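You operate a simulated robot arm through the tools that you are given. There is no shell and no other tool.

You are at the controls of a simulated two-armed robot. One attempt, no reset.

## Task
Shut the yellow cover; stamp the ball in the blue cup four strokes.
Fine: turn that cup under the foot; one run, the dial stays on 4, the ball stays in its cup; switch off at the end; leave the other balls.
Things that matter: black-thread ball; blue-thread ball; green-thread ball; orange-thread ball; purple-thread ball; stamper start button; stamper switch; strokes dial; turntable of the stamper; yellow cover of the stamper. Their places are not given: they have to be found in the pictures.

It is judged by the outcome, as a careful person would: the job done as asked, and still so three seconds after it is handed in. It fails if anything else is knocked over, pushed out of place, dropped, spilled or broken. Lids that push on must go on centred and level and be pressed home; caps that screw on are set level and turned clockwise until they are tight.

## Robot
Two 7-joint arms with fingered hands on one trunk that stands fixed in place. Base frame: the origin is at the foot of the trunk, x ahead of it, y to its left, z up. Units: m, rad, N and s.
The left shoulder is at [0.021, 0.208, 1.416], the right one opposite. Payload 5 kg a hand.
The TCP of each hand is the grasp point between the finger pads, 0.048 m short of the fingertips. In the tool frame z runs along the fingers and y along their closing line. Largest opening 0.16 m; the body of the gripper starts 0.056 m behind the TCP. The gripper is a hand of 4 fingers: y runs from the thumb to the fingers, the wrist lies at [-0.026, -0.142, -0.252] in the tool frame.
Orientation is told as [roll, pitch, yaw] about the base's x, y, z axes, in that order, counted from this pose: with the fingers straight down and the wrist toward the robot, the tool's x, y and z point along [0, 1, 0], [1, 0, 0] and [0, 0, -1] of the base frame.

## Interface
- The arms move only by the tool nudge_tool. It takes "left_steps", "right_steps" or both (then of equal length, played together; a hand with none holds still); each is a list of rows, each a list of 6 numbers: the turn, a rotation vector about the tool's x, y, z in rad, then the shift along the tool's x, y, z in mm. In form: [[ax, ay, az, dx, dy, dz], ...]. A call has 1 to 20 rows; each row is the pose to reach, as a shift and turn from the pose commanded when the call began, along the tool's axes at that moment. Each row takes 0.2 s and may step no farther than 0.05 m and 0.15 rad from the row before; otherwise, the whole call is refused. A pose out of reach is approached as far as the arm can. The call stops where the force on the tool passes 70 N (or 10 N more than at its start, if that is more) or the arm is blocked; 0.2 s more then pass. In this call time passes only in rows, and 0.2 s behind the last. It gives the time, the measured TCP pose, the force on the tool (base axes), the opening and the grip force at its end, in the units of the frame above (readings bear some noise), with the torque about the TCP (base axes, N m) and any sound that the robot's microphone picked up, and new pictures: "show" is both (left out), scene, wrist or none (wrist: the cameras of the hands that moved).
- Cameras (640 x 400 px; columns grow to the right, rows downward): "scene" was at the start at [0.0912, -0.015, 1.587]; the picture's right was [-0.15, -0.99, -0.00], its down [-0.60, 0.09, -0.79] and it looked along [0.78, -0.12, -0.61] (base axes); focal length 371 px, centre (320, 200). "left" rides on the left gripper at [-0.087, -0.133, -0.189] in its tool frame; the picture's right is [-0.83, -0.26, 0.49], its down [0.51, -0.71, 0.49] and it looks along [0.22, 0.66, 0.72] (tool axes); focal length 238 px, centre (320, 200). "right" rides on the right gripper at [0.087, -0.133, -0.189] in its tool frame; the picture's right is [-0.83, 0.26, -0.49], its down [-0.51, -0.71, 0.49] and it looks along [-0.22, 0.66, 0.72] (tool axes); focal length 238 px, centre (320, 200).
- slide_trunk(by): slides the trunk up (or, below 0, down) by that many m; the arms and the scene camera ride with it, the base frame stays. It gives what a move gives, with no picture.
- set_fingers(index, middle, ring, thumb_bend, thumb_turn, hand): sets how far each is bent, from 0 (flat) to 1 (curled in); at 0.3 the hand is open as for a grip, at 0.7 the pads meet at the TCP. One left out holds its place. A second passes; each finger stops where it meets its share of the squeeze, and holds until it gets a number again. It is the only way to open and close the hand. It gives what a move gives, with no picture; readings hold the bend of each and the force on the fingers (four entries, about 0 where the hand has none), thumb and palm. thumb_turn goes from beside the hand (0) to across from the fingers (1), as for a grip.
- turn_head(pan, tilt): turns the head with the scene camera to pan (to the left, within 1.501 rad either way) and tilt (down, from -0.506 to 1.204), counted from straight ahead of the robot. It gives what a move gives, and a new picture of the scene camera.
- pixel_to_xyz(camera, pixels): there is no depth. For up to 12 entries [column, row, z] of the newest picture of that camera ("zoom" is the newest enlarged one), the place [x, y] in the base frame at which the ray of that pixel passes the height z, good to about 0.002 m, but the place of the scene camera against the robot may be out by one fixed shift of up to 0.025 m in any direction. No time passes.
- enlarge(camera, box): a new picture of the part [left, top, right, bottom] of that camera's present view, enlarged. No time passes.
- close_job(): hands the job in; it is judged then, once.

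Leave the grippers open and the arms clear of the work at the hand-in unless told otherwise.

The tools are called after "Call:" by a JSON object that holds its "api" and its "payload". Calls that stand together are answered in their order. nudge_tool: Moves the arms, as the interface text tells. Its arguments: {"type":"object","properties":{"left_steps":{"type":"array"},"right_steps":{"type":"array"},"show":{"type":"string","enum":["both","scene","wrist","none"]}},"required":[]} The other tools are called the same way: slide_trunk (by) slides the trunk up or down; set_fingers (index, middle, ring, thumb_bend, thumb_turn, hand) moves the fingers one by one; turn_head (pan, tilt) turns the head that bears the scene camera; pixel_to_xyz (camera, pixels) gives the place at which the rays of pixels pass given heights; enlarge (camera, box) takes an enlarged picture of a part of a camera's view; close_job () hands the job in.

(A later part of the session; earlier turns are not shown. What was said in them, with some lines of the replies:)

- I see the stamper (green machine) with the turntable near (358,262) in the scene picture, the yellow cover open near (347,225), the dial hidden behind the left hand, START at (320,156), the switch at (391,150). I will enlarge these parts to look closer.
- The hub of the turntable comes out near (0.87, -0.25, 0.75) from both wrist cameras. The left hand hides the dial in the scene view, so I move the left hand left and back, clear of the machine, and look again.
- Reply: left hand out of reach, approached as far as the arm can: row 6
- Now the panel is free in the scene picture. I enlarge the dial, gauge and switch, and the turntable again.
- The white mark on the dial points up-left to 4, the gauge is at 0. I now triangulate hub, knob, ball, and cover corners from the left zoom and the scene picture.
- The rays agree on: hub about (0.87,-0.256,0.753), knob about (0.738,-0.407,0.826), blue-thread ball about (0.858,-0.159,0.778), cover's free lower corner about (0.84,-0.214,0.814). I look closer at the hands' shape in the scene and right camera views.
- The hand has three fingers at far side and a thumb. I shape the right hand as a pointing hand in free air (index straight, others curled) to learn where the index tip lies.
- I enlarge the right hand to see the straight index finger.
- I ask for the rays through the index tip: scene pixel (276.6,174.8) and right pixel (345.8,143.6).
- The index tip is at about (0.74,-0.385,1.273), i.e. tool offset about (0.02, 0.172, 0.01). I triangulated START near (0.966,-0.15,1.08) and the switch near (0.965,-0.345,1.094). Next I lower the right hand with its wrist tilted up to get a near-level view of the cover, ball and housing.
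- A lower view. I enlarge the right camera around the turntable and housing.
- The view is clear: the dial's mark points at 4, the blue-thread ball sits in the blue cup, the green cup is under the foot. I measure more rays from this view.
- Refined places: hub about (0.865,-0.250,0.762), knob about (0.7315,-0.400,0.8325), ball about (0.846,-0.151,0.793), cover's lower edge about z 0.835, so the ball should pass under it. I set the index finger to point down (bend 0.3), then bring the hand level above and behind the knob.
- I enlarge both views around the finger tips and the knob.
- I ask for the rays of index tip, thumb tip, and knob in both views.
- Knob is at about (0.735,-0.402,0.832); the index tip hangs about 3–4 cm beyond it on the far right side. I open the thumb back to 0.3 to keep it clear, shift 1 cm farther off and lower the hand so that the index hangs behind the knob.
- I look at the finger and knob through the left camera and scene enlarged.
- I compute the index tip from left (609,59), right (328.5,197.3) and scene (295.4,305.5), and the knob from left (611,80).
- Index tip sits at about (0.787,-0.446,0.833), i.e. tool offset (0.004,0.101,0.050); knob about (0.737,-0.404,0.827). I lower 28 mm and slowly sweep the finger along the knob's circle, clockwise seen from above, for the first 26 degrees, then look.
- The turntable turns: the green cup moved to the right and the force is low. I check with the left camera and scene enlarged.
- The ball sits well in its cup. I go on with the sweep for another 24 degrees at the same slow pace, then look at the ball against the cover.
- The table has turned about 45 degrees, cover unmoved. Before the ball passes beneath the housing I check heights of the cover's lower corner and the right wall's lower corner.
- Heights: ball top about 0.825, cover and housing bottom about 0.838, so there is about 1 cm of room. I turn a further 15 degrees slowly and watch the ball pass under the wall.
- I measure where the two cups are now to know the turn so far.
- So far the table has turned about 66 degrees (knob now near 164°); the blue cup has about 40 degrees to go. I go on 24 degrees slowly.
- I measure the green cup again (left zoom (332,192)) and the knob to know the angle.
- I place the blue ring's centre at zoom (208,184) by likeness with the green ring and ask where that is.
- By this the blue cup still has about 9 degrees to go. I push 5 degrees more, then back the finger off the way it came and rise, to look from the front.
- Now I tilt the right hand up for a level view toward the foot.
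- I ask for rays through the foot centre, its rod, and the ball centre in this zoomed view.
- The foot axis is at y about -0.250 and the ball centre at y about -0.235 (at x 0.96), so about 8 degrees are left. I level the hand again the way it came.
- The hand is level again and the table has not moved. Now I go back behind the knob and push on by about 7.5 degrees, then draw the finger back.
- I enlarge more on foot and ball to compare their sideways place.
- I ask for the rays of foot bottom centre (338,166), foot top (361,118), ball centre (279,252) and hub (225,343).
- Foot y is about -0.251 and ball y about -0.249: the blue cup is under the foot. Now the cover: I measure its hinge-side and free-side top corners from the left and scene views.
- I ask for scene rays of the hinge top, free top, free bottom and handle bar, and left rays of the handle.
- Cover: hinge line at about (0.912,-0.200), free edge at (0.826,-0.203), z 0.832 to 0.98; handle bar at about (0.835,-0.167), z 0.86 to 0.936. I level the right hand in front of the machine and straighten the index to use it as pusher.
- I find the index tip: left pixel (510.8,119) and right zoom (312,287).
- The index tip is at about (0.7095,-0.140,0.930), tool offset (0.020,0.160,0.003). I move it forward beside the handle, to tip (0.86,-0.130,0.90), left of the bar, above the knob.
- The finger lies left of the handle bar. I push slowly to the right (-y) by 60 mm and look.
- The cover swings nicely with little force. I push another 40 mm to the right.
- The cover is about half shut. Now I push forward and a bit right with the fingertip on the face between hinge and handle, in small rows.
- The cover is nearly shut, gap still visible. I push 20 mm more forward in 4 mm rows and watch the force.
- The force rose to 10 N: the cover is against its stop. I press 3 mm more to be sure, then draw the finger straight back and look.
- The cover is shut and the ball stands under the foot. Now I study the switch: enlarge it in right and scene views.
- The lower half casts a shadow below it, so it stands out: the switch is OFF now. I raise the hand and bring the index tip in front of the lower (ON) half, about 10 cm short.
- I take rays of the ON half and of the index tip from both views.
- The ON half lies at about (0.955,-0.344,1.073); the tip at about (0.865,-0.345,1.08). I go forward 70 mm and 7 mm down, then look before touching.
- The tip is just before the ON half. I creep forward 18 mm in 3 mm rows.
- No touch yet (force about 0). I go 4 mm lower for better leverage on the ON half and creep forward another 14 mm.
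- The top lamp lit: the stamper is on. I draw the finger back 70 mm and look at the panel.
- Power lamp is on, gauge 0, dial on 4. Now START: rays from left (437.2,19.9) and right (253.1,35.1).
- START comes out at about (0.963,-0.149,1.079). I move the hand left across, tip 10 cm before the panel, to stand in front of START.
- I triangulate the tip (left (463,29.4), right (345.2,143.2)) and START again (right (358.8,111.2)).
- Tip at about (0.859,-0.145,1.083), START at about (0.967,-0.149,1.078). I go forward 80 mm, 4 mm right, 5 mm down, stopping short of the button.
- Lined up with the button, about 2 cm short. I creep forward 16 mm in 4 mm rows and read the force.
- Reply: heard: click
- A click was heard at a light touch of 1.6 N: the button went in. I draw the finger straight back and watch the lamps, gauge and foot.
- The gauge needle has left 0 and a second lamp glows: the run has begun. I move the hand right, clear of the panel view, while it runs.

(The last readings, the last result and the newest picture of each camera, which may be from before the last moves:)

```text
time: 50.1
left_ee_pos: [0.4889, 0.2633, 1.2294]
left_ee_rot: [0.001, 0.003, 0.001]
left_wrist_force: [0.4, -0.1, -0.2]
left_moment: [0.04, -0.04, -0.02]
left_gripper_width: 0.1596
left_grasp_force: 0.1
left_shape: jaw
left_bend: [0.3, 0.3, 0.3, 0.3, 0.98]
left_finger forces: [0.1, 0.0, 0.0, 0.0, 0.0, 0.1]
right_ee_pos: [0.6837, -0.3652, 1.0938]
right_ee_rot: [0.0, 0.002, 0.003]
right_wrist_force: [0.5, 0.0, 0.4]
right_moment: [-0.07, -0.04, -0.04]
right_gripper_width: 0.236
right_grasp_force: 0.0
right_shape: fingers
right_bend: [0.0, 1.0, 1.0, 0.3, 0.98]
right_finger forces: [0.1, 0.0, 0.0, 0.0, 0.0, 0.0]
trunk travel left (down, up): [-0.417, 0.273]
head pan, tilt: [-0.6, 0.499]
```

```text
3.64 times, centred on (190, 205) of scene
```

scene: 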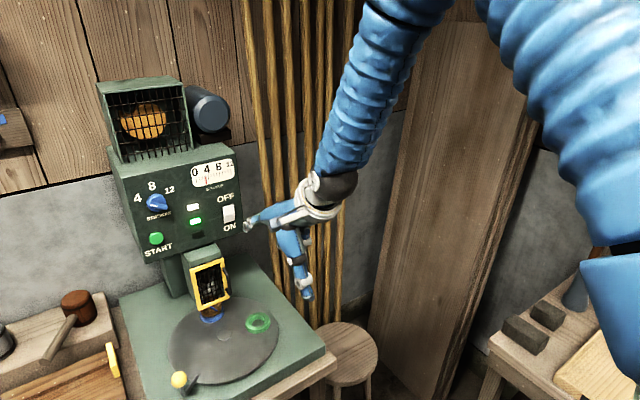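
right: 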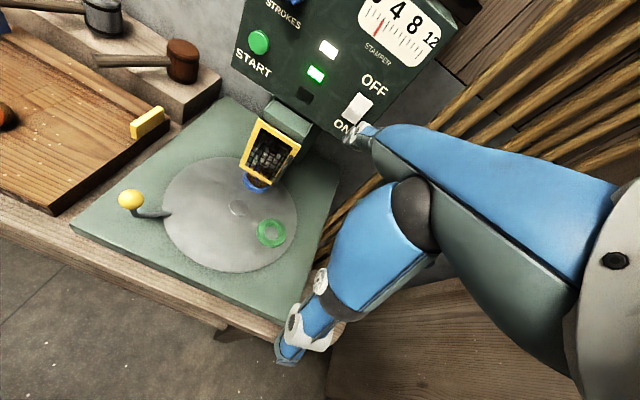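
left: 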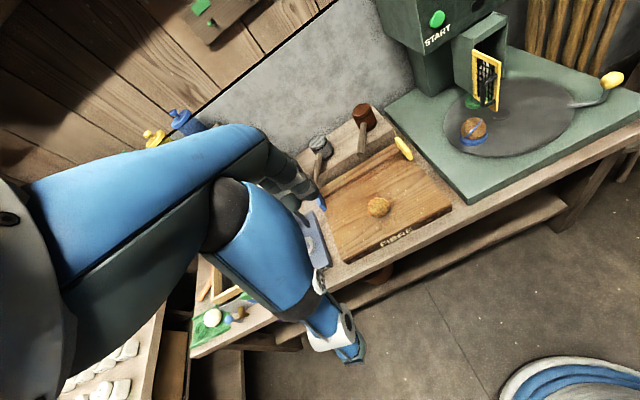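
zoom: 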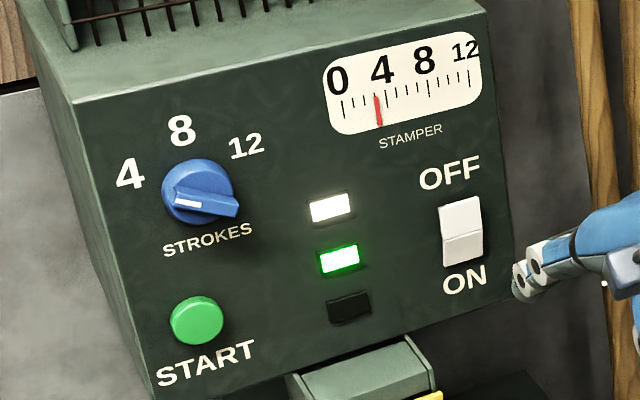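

The green lamp (running) is lit and the needle is near 3. I wait one second with the hand still and look again.

Call:
{"api": "nudge_tool", "payload": {"right_steps": [[0, 0, 0, 0, 0, 0], [0, 0, 0, 0, 0, 0], [0, 0, 0, 0, 0, 0], [0, 0, 0, 0, 0, 0]], "show": "scene"}}

Call:
{"api": "enlarge", "payload": {"camera": "scene", "box": [120, 150, 260, 260]}}

```text
time: 51.1
left_ee_pos: [0.489, 0.2625, 1.2295]
left_ee_rot: [0.001, 0.003, 0.0]
left_wrist_force: [0.6, 0.2, -0.5]
left_moment: [0.03, 0.0, -0.01]
left_gripper_width: 0.1598
left_grasp_force: 0.0
left_shape: jaw
left_bend: [0.3, 0.3, 0.3, 0.3, 0.98]
left_finger forces: [0.0, 0.0, 0.0, 0.0, 0.0, 0.0]
right_ee_pos: [0.6844, -0.3666, 1.0954]
right_ee_rot: [0.0, 0.001, 0.0]
right_wrist_force: [0.3, 0.3, 0.0]
right_moment: [0.03, -0.02, -0.02]
right_gripper_width: 0.2358
right_grasp_force: 0.0
right_shape: fingers
right_bend: [0.0, 1.0, 1.0, 0.3, 0.98]
right_finger forces: [0.0, 0.0, 0.0, 0.1, 0.0, 0.0]
trunk travel left (down, up): [-0.417, 0.273]
head pan, tilt: [-0.6, 0.499]
```

scene: 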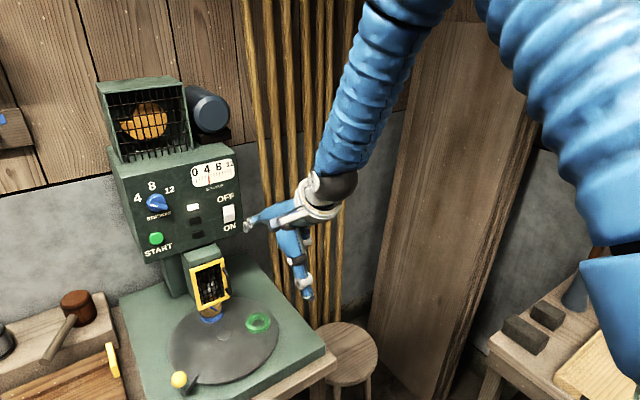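

```text
3.64 times, centred on (190, 205) of scene
```

zoom: 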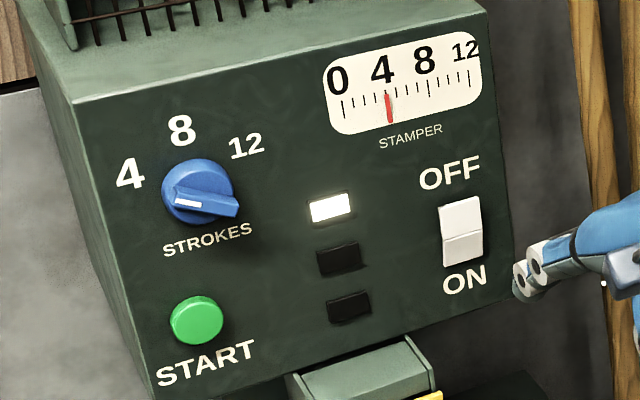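

Needle on 4, green lamp out: the run of four strokes is done. Now switching off: I raise 10 mm to the OFF half (z about 1.105) and go forward 88 mm, stopping short.

Call:
{"api": "nudge_tool", "payload": {"right_steps": [[0, 0, 0, 0, 25, -6], [0, 0, 0, 0, 50, -10], [0, 0, 0, 0, 72, -10], [0, 0, 0, 0, 88, -10]], "show": "wrist"}}

Call:
{"api": "enlarge", "payload": {"camera": "right", "box": [290, 70, 430, 180]}}

Call:
{"api": "enlarge", "payload": {"camera": "scene", "box": [180, 150, 280, 250]}}

```text
time: 52.1
left_ee_pos: [0.4915, 0.2633, 1.2283]
left_ee_rot: [0.001, 0.006, 0.001]
left_wrist_force: [-0.5, -0.7, -0.4]
left_moment: [-0.01, 0.03, 0.01]
left_gripper_width: 0.1595
left_grasp_force: 0.1
left_shape: jaw
left_bend: [0.3, 0.3, 0.3, 0.3, 0.98]
left_finger forces: [0.1, 0.1, 0.0, 0.0, 0.1, 0.0]
right_ee_pos: [0.7729, -0.3654, 1.1046]
right_ee_rot: [-0.001, 0.003, 0.0]
right_wrist_force: [0.3, -0.8, -1.4]
right_moment: [0.0, 0.0, 0.0]
right_gripper_width: 0.2357
right_grasp_force: 0.1
right_shape: fingers
right_bend: [0.0, 1.0, 1.0, 0.3, 0.98]
right_finger forces: [0.0, 0.0, 0.1, 0.1, 0.0, 0.0]
trunk travel left (down, up): [-0.417, 0.273]
head pan, tilt: [-0.6, 0.499]
```

right: 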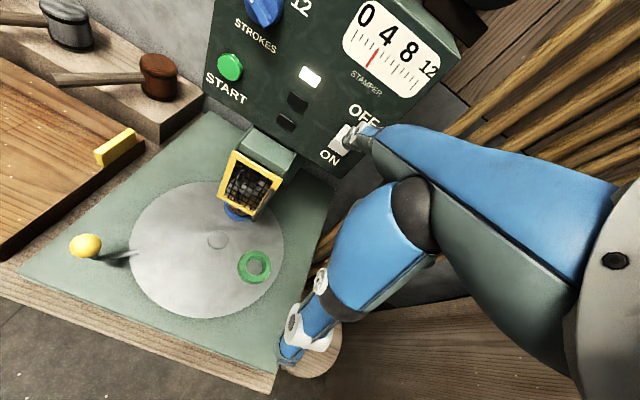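

```text
3.64 times, centred on (360, 125) of right
```

zoom: 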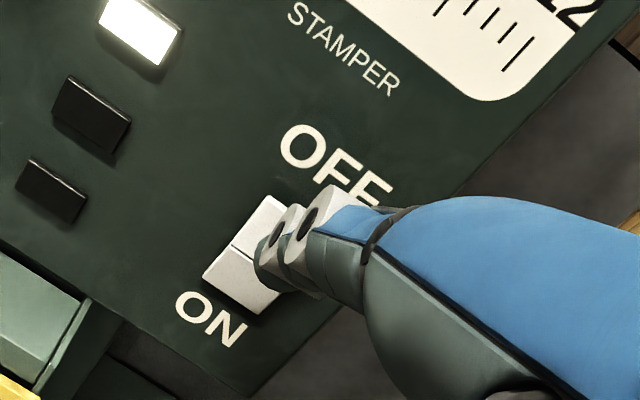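

```text
4.00 times, centred on (230, 200) of scene
```

zoom: 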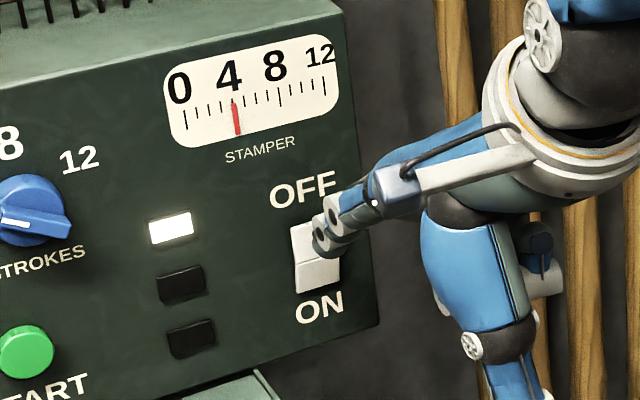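

Tip is before the OFF half. I creep forward 28 mm in 4 mm rows to press it.

Call:
{"api": "nudge_tool", "payload": {"right_steps": [[0, 0, 0, 0, 4, -1], [0, 0, 0, 0, 8, -2], [0, 0, 0, 0, 12, -2], [0, 0, 0, 0, 16, -2], [0, 0, 0, 0, 20, -2], [0, 0, 0, 0, 24, -2], [0, 0, 0, 0, 28, -2]], "show": "wrist"}}

Call:
{"api": "enlarge", "payload": {"camera": "scene", "box": [180, 150, 280, 250]}}

```text
time: 53.7
left_ee_pos: [0.4882, 0.2645, 1.2293]
left_ee_rot: [0.0, 0.004, 0.0]
left_wrist_force: [0.2, 0.2, -0.9]
left_moment: [0.02, 0.04, 0.04]
left_gripper_width: 0.1595
left_grasp_force: 0.0
left_shape: jaw
left_bend: [0.3, 0.3, 0.3, 0.3, 0.98]
left_finger forces: [0.0, 0.0, 0.1, 0.1, 0.1, 0.1]
right_ee_pos: [0.7996, -0.3637, 1.1067]
right_ee_rot: [0.001, 0.002, 0.001]
right_wrist_force: [-13.7, -0.3, 8.8]
right_moment: [0.23, -1.57, 0.25]
right_gripper_width: 0.2348
right_grasp_force: 9.2
right_shape: fingers
right_bend: [0.0, 1.0, 1.0, 0.3, 0.98]
right_finger forces: [18.2, 0.0, 0.1, 0.0, 0.0, 0.0]
trunk travel left (down, up): [-0.417, 0.273]
head pan, tilt: [-0.6, 0.499]
```

right: 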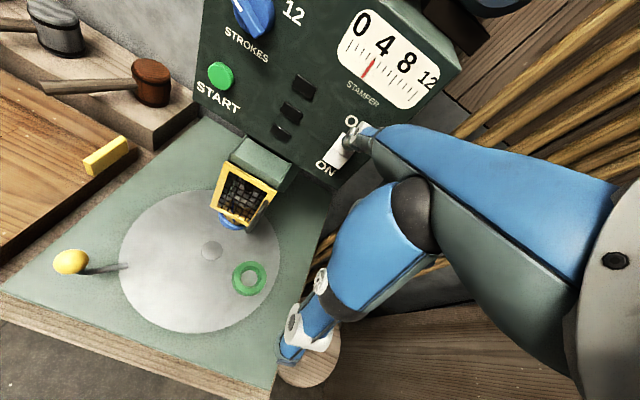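

```text
4.00 times, centred on (230, 200) of scene
```

zoom: 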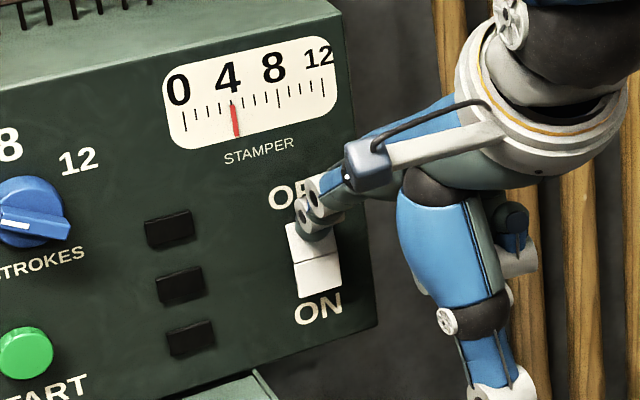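

The lamp went out: the stamper is off. I draw the finger straight back, then rightwards and back, clear of the machine.

Call:
{"api": "nudge_tool", "payload": {"right_steps": [[0, 0, 0, 0, -6, -1], [0, 0, 0, 0, -20, -2], [0, 0, 0, 0, -50, -4], [0, 0, 0, 0, -90, -10], [0, 0, 0, -20, -130, -30], [0, 0, 0, -40, -170, -50], [0, 0, 0, -50, -210, -70], [0, 0, 0, -50, -230, -100]], "show": "both"}}

Call:
{"api": "enlarge", "payload": {"camera": "scene", "box": [100, 140, 260, 260]}}

Call:
{"api": "enlarge", "payload": {"camera": "left", "box": [400, 0, 640, 180]}}

```text
time: 55.5
left_ee_pos: [0.4892, 0.2642, 1.2296]
left_ee_rot: [-0.001, 0.005, 0.0]
left_wrist_force: [-0.7, 0.0, -0.4]
left_moment: [-0.04, -0.11, 0.0]
left_gripper_width: 0.1597
left_grasp_force: 0.0
left_shape: jaw
left_bend: [0.3, 0.3, 0.3, 0.3, 0.98]
left_finger forces: [0.1, 0.1, 0.0, 0.0, 0.1, 0.0]
right_ee_pos: [0.5703, -0.4111, 1.2085]
right_ee_rot: [0.0, 0.001, 0.001]
right_wrist_force: [-0.6, 0.2, -0.9]
right_moment: [-0.04, -0.09, -0.06]
right_gripper_width: 0.2358
right_grasp_force: 0.1
right_shape: fingers
right_bend: [0.0, 1.0, 1.0, 0.3, 0.97]
right_finger forces: [0.0, 0.0, 0.0, 0.1, 0.0, 0.1]
trunk travel left (down, up): [-0.417, 0.273]
head pan, tilt: [-0.6, 0.499]
```

scene: 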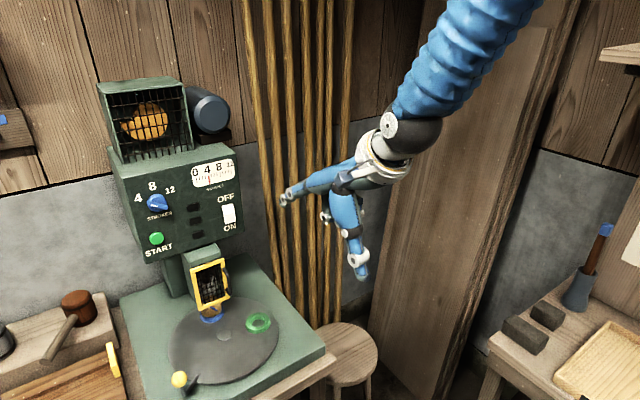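
right: 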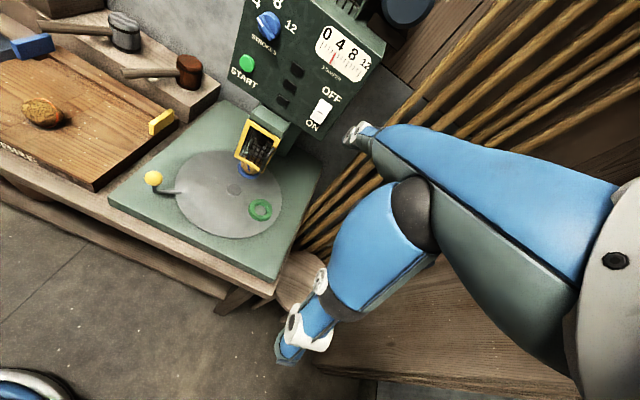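

```text
3.33 times, centred on (180, 200) of scene
```

zoom: 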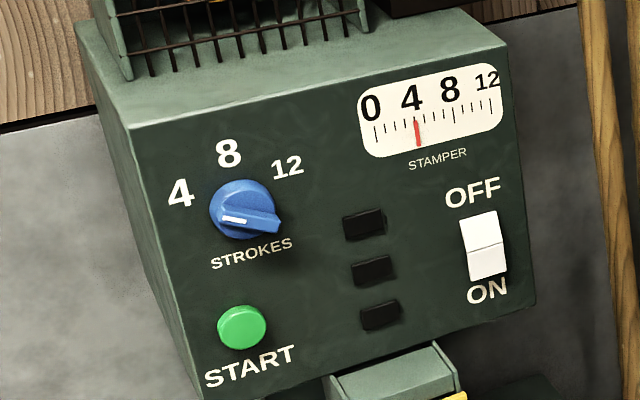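

```text
2.22 times, centred on (520, 90) of left
```

zoom: 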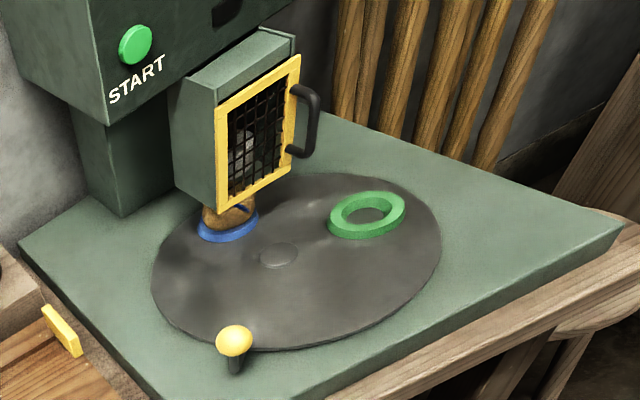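

Gauge 4, lamps dark, dial on 4, switch OFF, cover shut. I open the right hand to the plain open pose and check the ball under the foot from a closer view.

Call:
{"api": "set_fingers", "payload": {"hand": "right", "index": 0.3, "middle": 0.3, "ring": 0.3, "thumb_bend": 0.3, "thumb_turn": 1}}

Call:
{"api": "enlarge", "payload": {"camera": "scene", "box": [150, 230, 290, 345]}}

Call:
{"api": "enlarge", "payload": {"camera": "left", "box": [440, 30, 540, 130]}}

Call:
{"api": "enlarge", "payload": {"camera": "right", "box": [190, 90, 330, 230]}}

```text
time: 56.5
left_ee_pos: [0.4904, 0.2636, 1.2278]
left_ee_rot: [0.0, 0.005, 0.0]
left_wrist_force: [-0.5, 0.0, -0.3]
left_moment: [-0.03, -0.07, -0.01]
left_gripper_width: 0.1597
left_grasp_force: 0.0
left_shape: jaw
left_bend: [0.3, 0.3, 0.3, 0.3, 0.98]
left_finger forces: [0.0, 0.1, 0.0, 0.1, 0.0, 0.0]
right_ee_pos: [0.5703, -0.4135, 1.2067]
right_ee_rot: [-0.001, 0.002, 0.0]
right_wrist_force: [-0.2, 0.7, -0.1]
right_moment: [0.0, -0.02, 0.0]
right_gripper_width: 0.1704
right_grasp_force: 0.1
right_shape: fingers
right_bend: [0.3, 0.3, 0.3, 0.3, 0.97]
right_finger forces: [0.0, 0.0, 0.1, 0.0, 0.1, 0.0]
trunk travel left (down, up): [-0.417, 0.273]
head pan, tilt: [-0.6, 0.499]
```

```text
3.48 times, centred on (220, 288) of scene
```

zoom: 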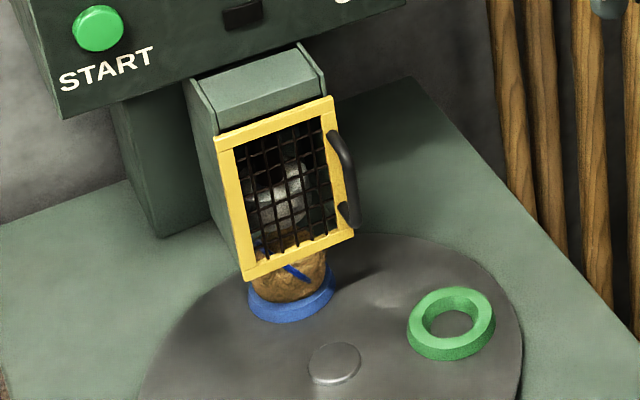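

```text
4.00 times, centred on (490, 80) of left
```

zoom: 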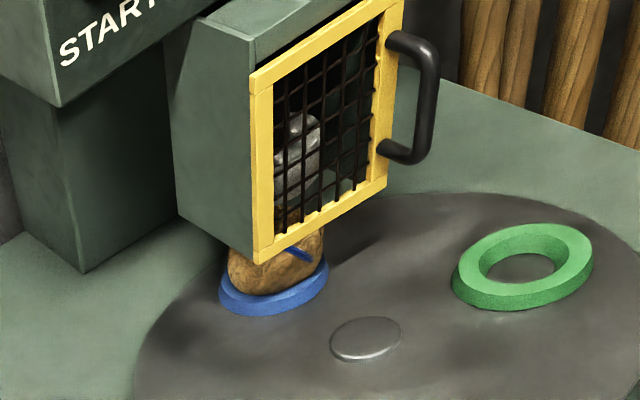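

```text
2.86 times, centred on (260, 160) of right
```

zoom: 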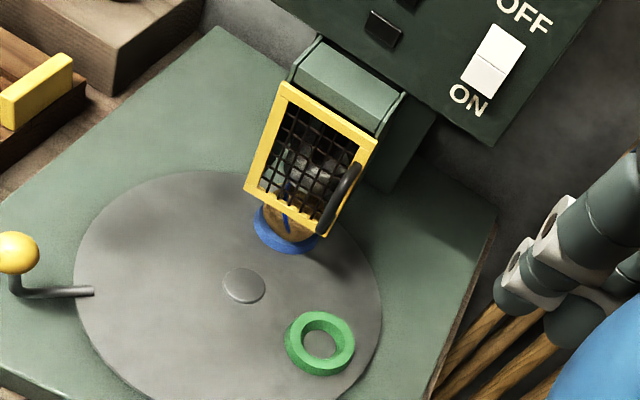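

The ball's skin is changed by the stamping, it still sits in the blue cup with its blue thread. I turn the head back to the first view for a last check of everything else.

Call:
{"api": "turn_head", "payload": {"pan": -0.154, "tilt": 0.656}}

```text
time: 57.4
left_ee_pos: [0.4901, 0.2653, 1.2294]
left_ee_rot: [0.0, 0.003, 0.0]
left_wrist_force: [0.5, -0.3, -0.6]
left_moment: [0.01, 0.01, -0.02]
left_gripper_width: 0.1595
left_grasp_force: 0.0
left_shape: jaw
left_bend: [0.3, 0.3, 0.3, 0.3, 0.98]
left_finger forces: [0.0, 0.0, 0.0, 0.0, 0.0, 0.1]
right_ee_pos: [0.5701, -0.4127, 1.2062]
right_ee_rot: [-0.001, 0.002, 0.0]
right_wrist_force: [-0.3, 0.3, -0.8]
right_moment: [0.01, -0.03, -0.02]
right_gripper_width: 0.1702
right_grasp_force: 0.1
right_shape: fingers
right_bend: [0.3, 0.3, 0.3, 0.3, 0.97]
right_finger forces: [0.0, 0.0, 0.0, 0.0, 0.1, 0.1]
trunk travel left (down, up): [-0.417, 0.273]
head pan, tilt: [-0.154, 0.656]
```

scene: 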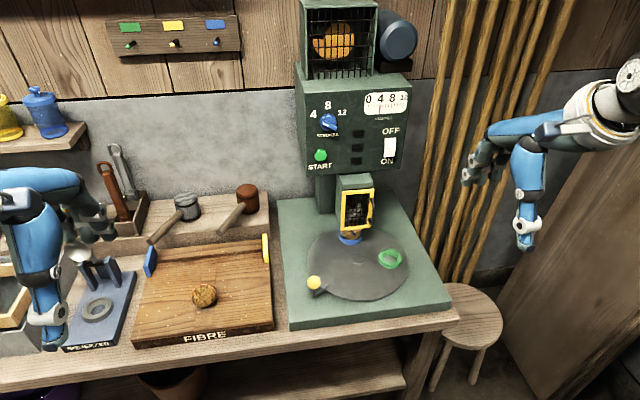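

Everything else stands as at the start: the ball on the fibre board at (204,295) is untouched, the cover is shut, the gauge reads 4, the switch is OFF, both hands are open and clear. I hand the job in.

Call:
{"api": "close_job", "payload": {}}

```text
The job is handed in.
```

The blue-thread ball got its four strokes, and the job is handed in. I don't have the judge's result.

- **Turntable:** I pushed the knob clockwise until the blue cup stood under the foot. My last measurement put the ball about 2 mm off the foot's centre line.
- **Cover:** The yellow cover is shut and was pressed against its stop.
- **Run:** I pressed START once. The needle stopped on 4, the run lamp went out, and the dial stayed on 4.
- **Ball:** It is still in the blue cup, with its skin visibly changed by the stamping.
- **Switch:** It is off and all lamps are dark.
- **The rest:** I left the other balls alone. In the last picture nothing else looked moved, and both hands were open and clear of the work.
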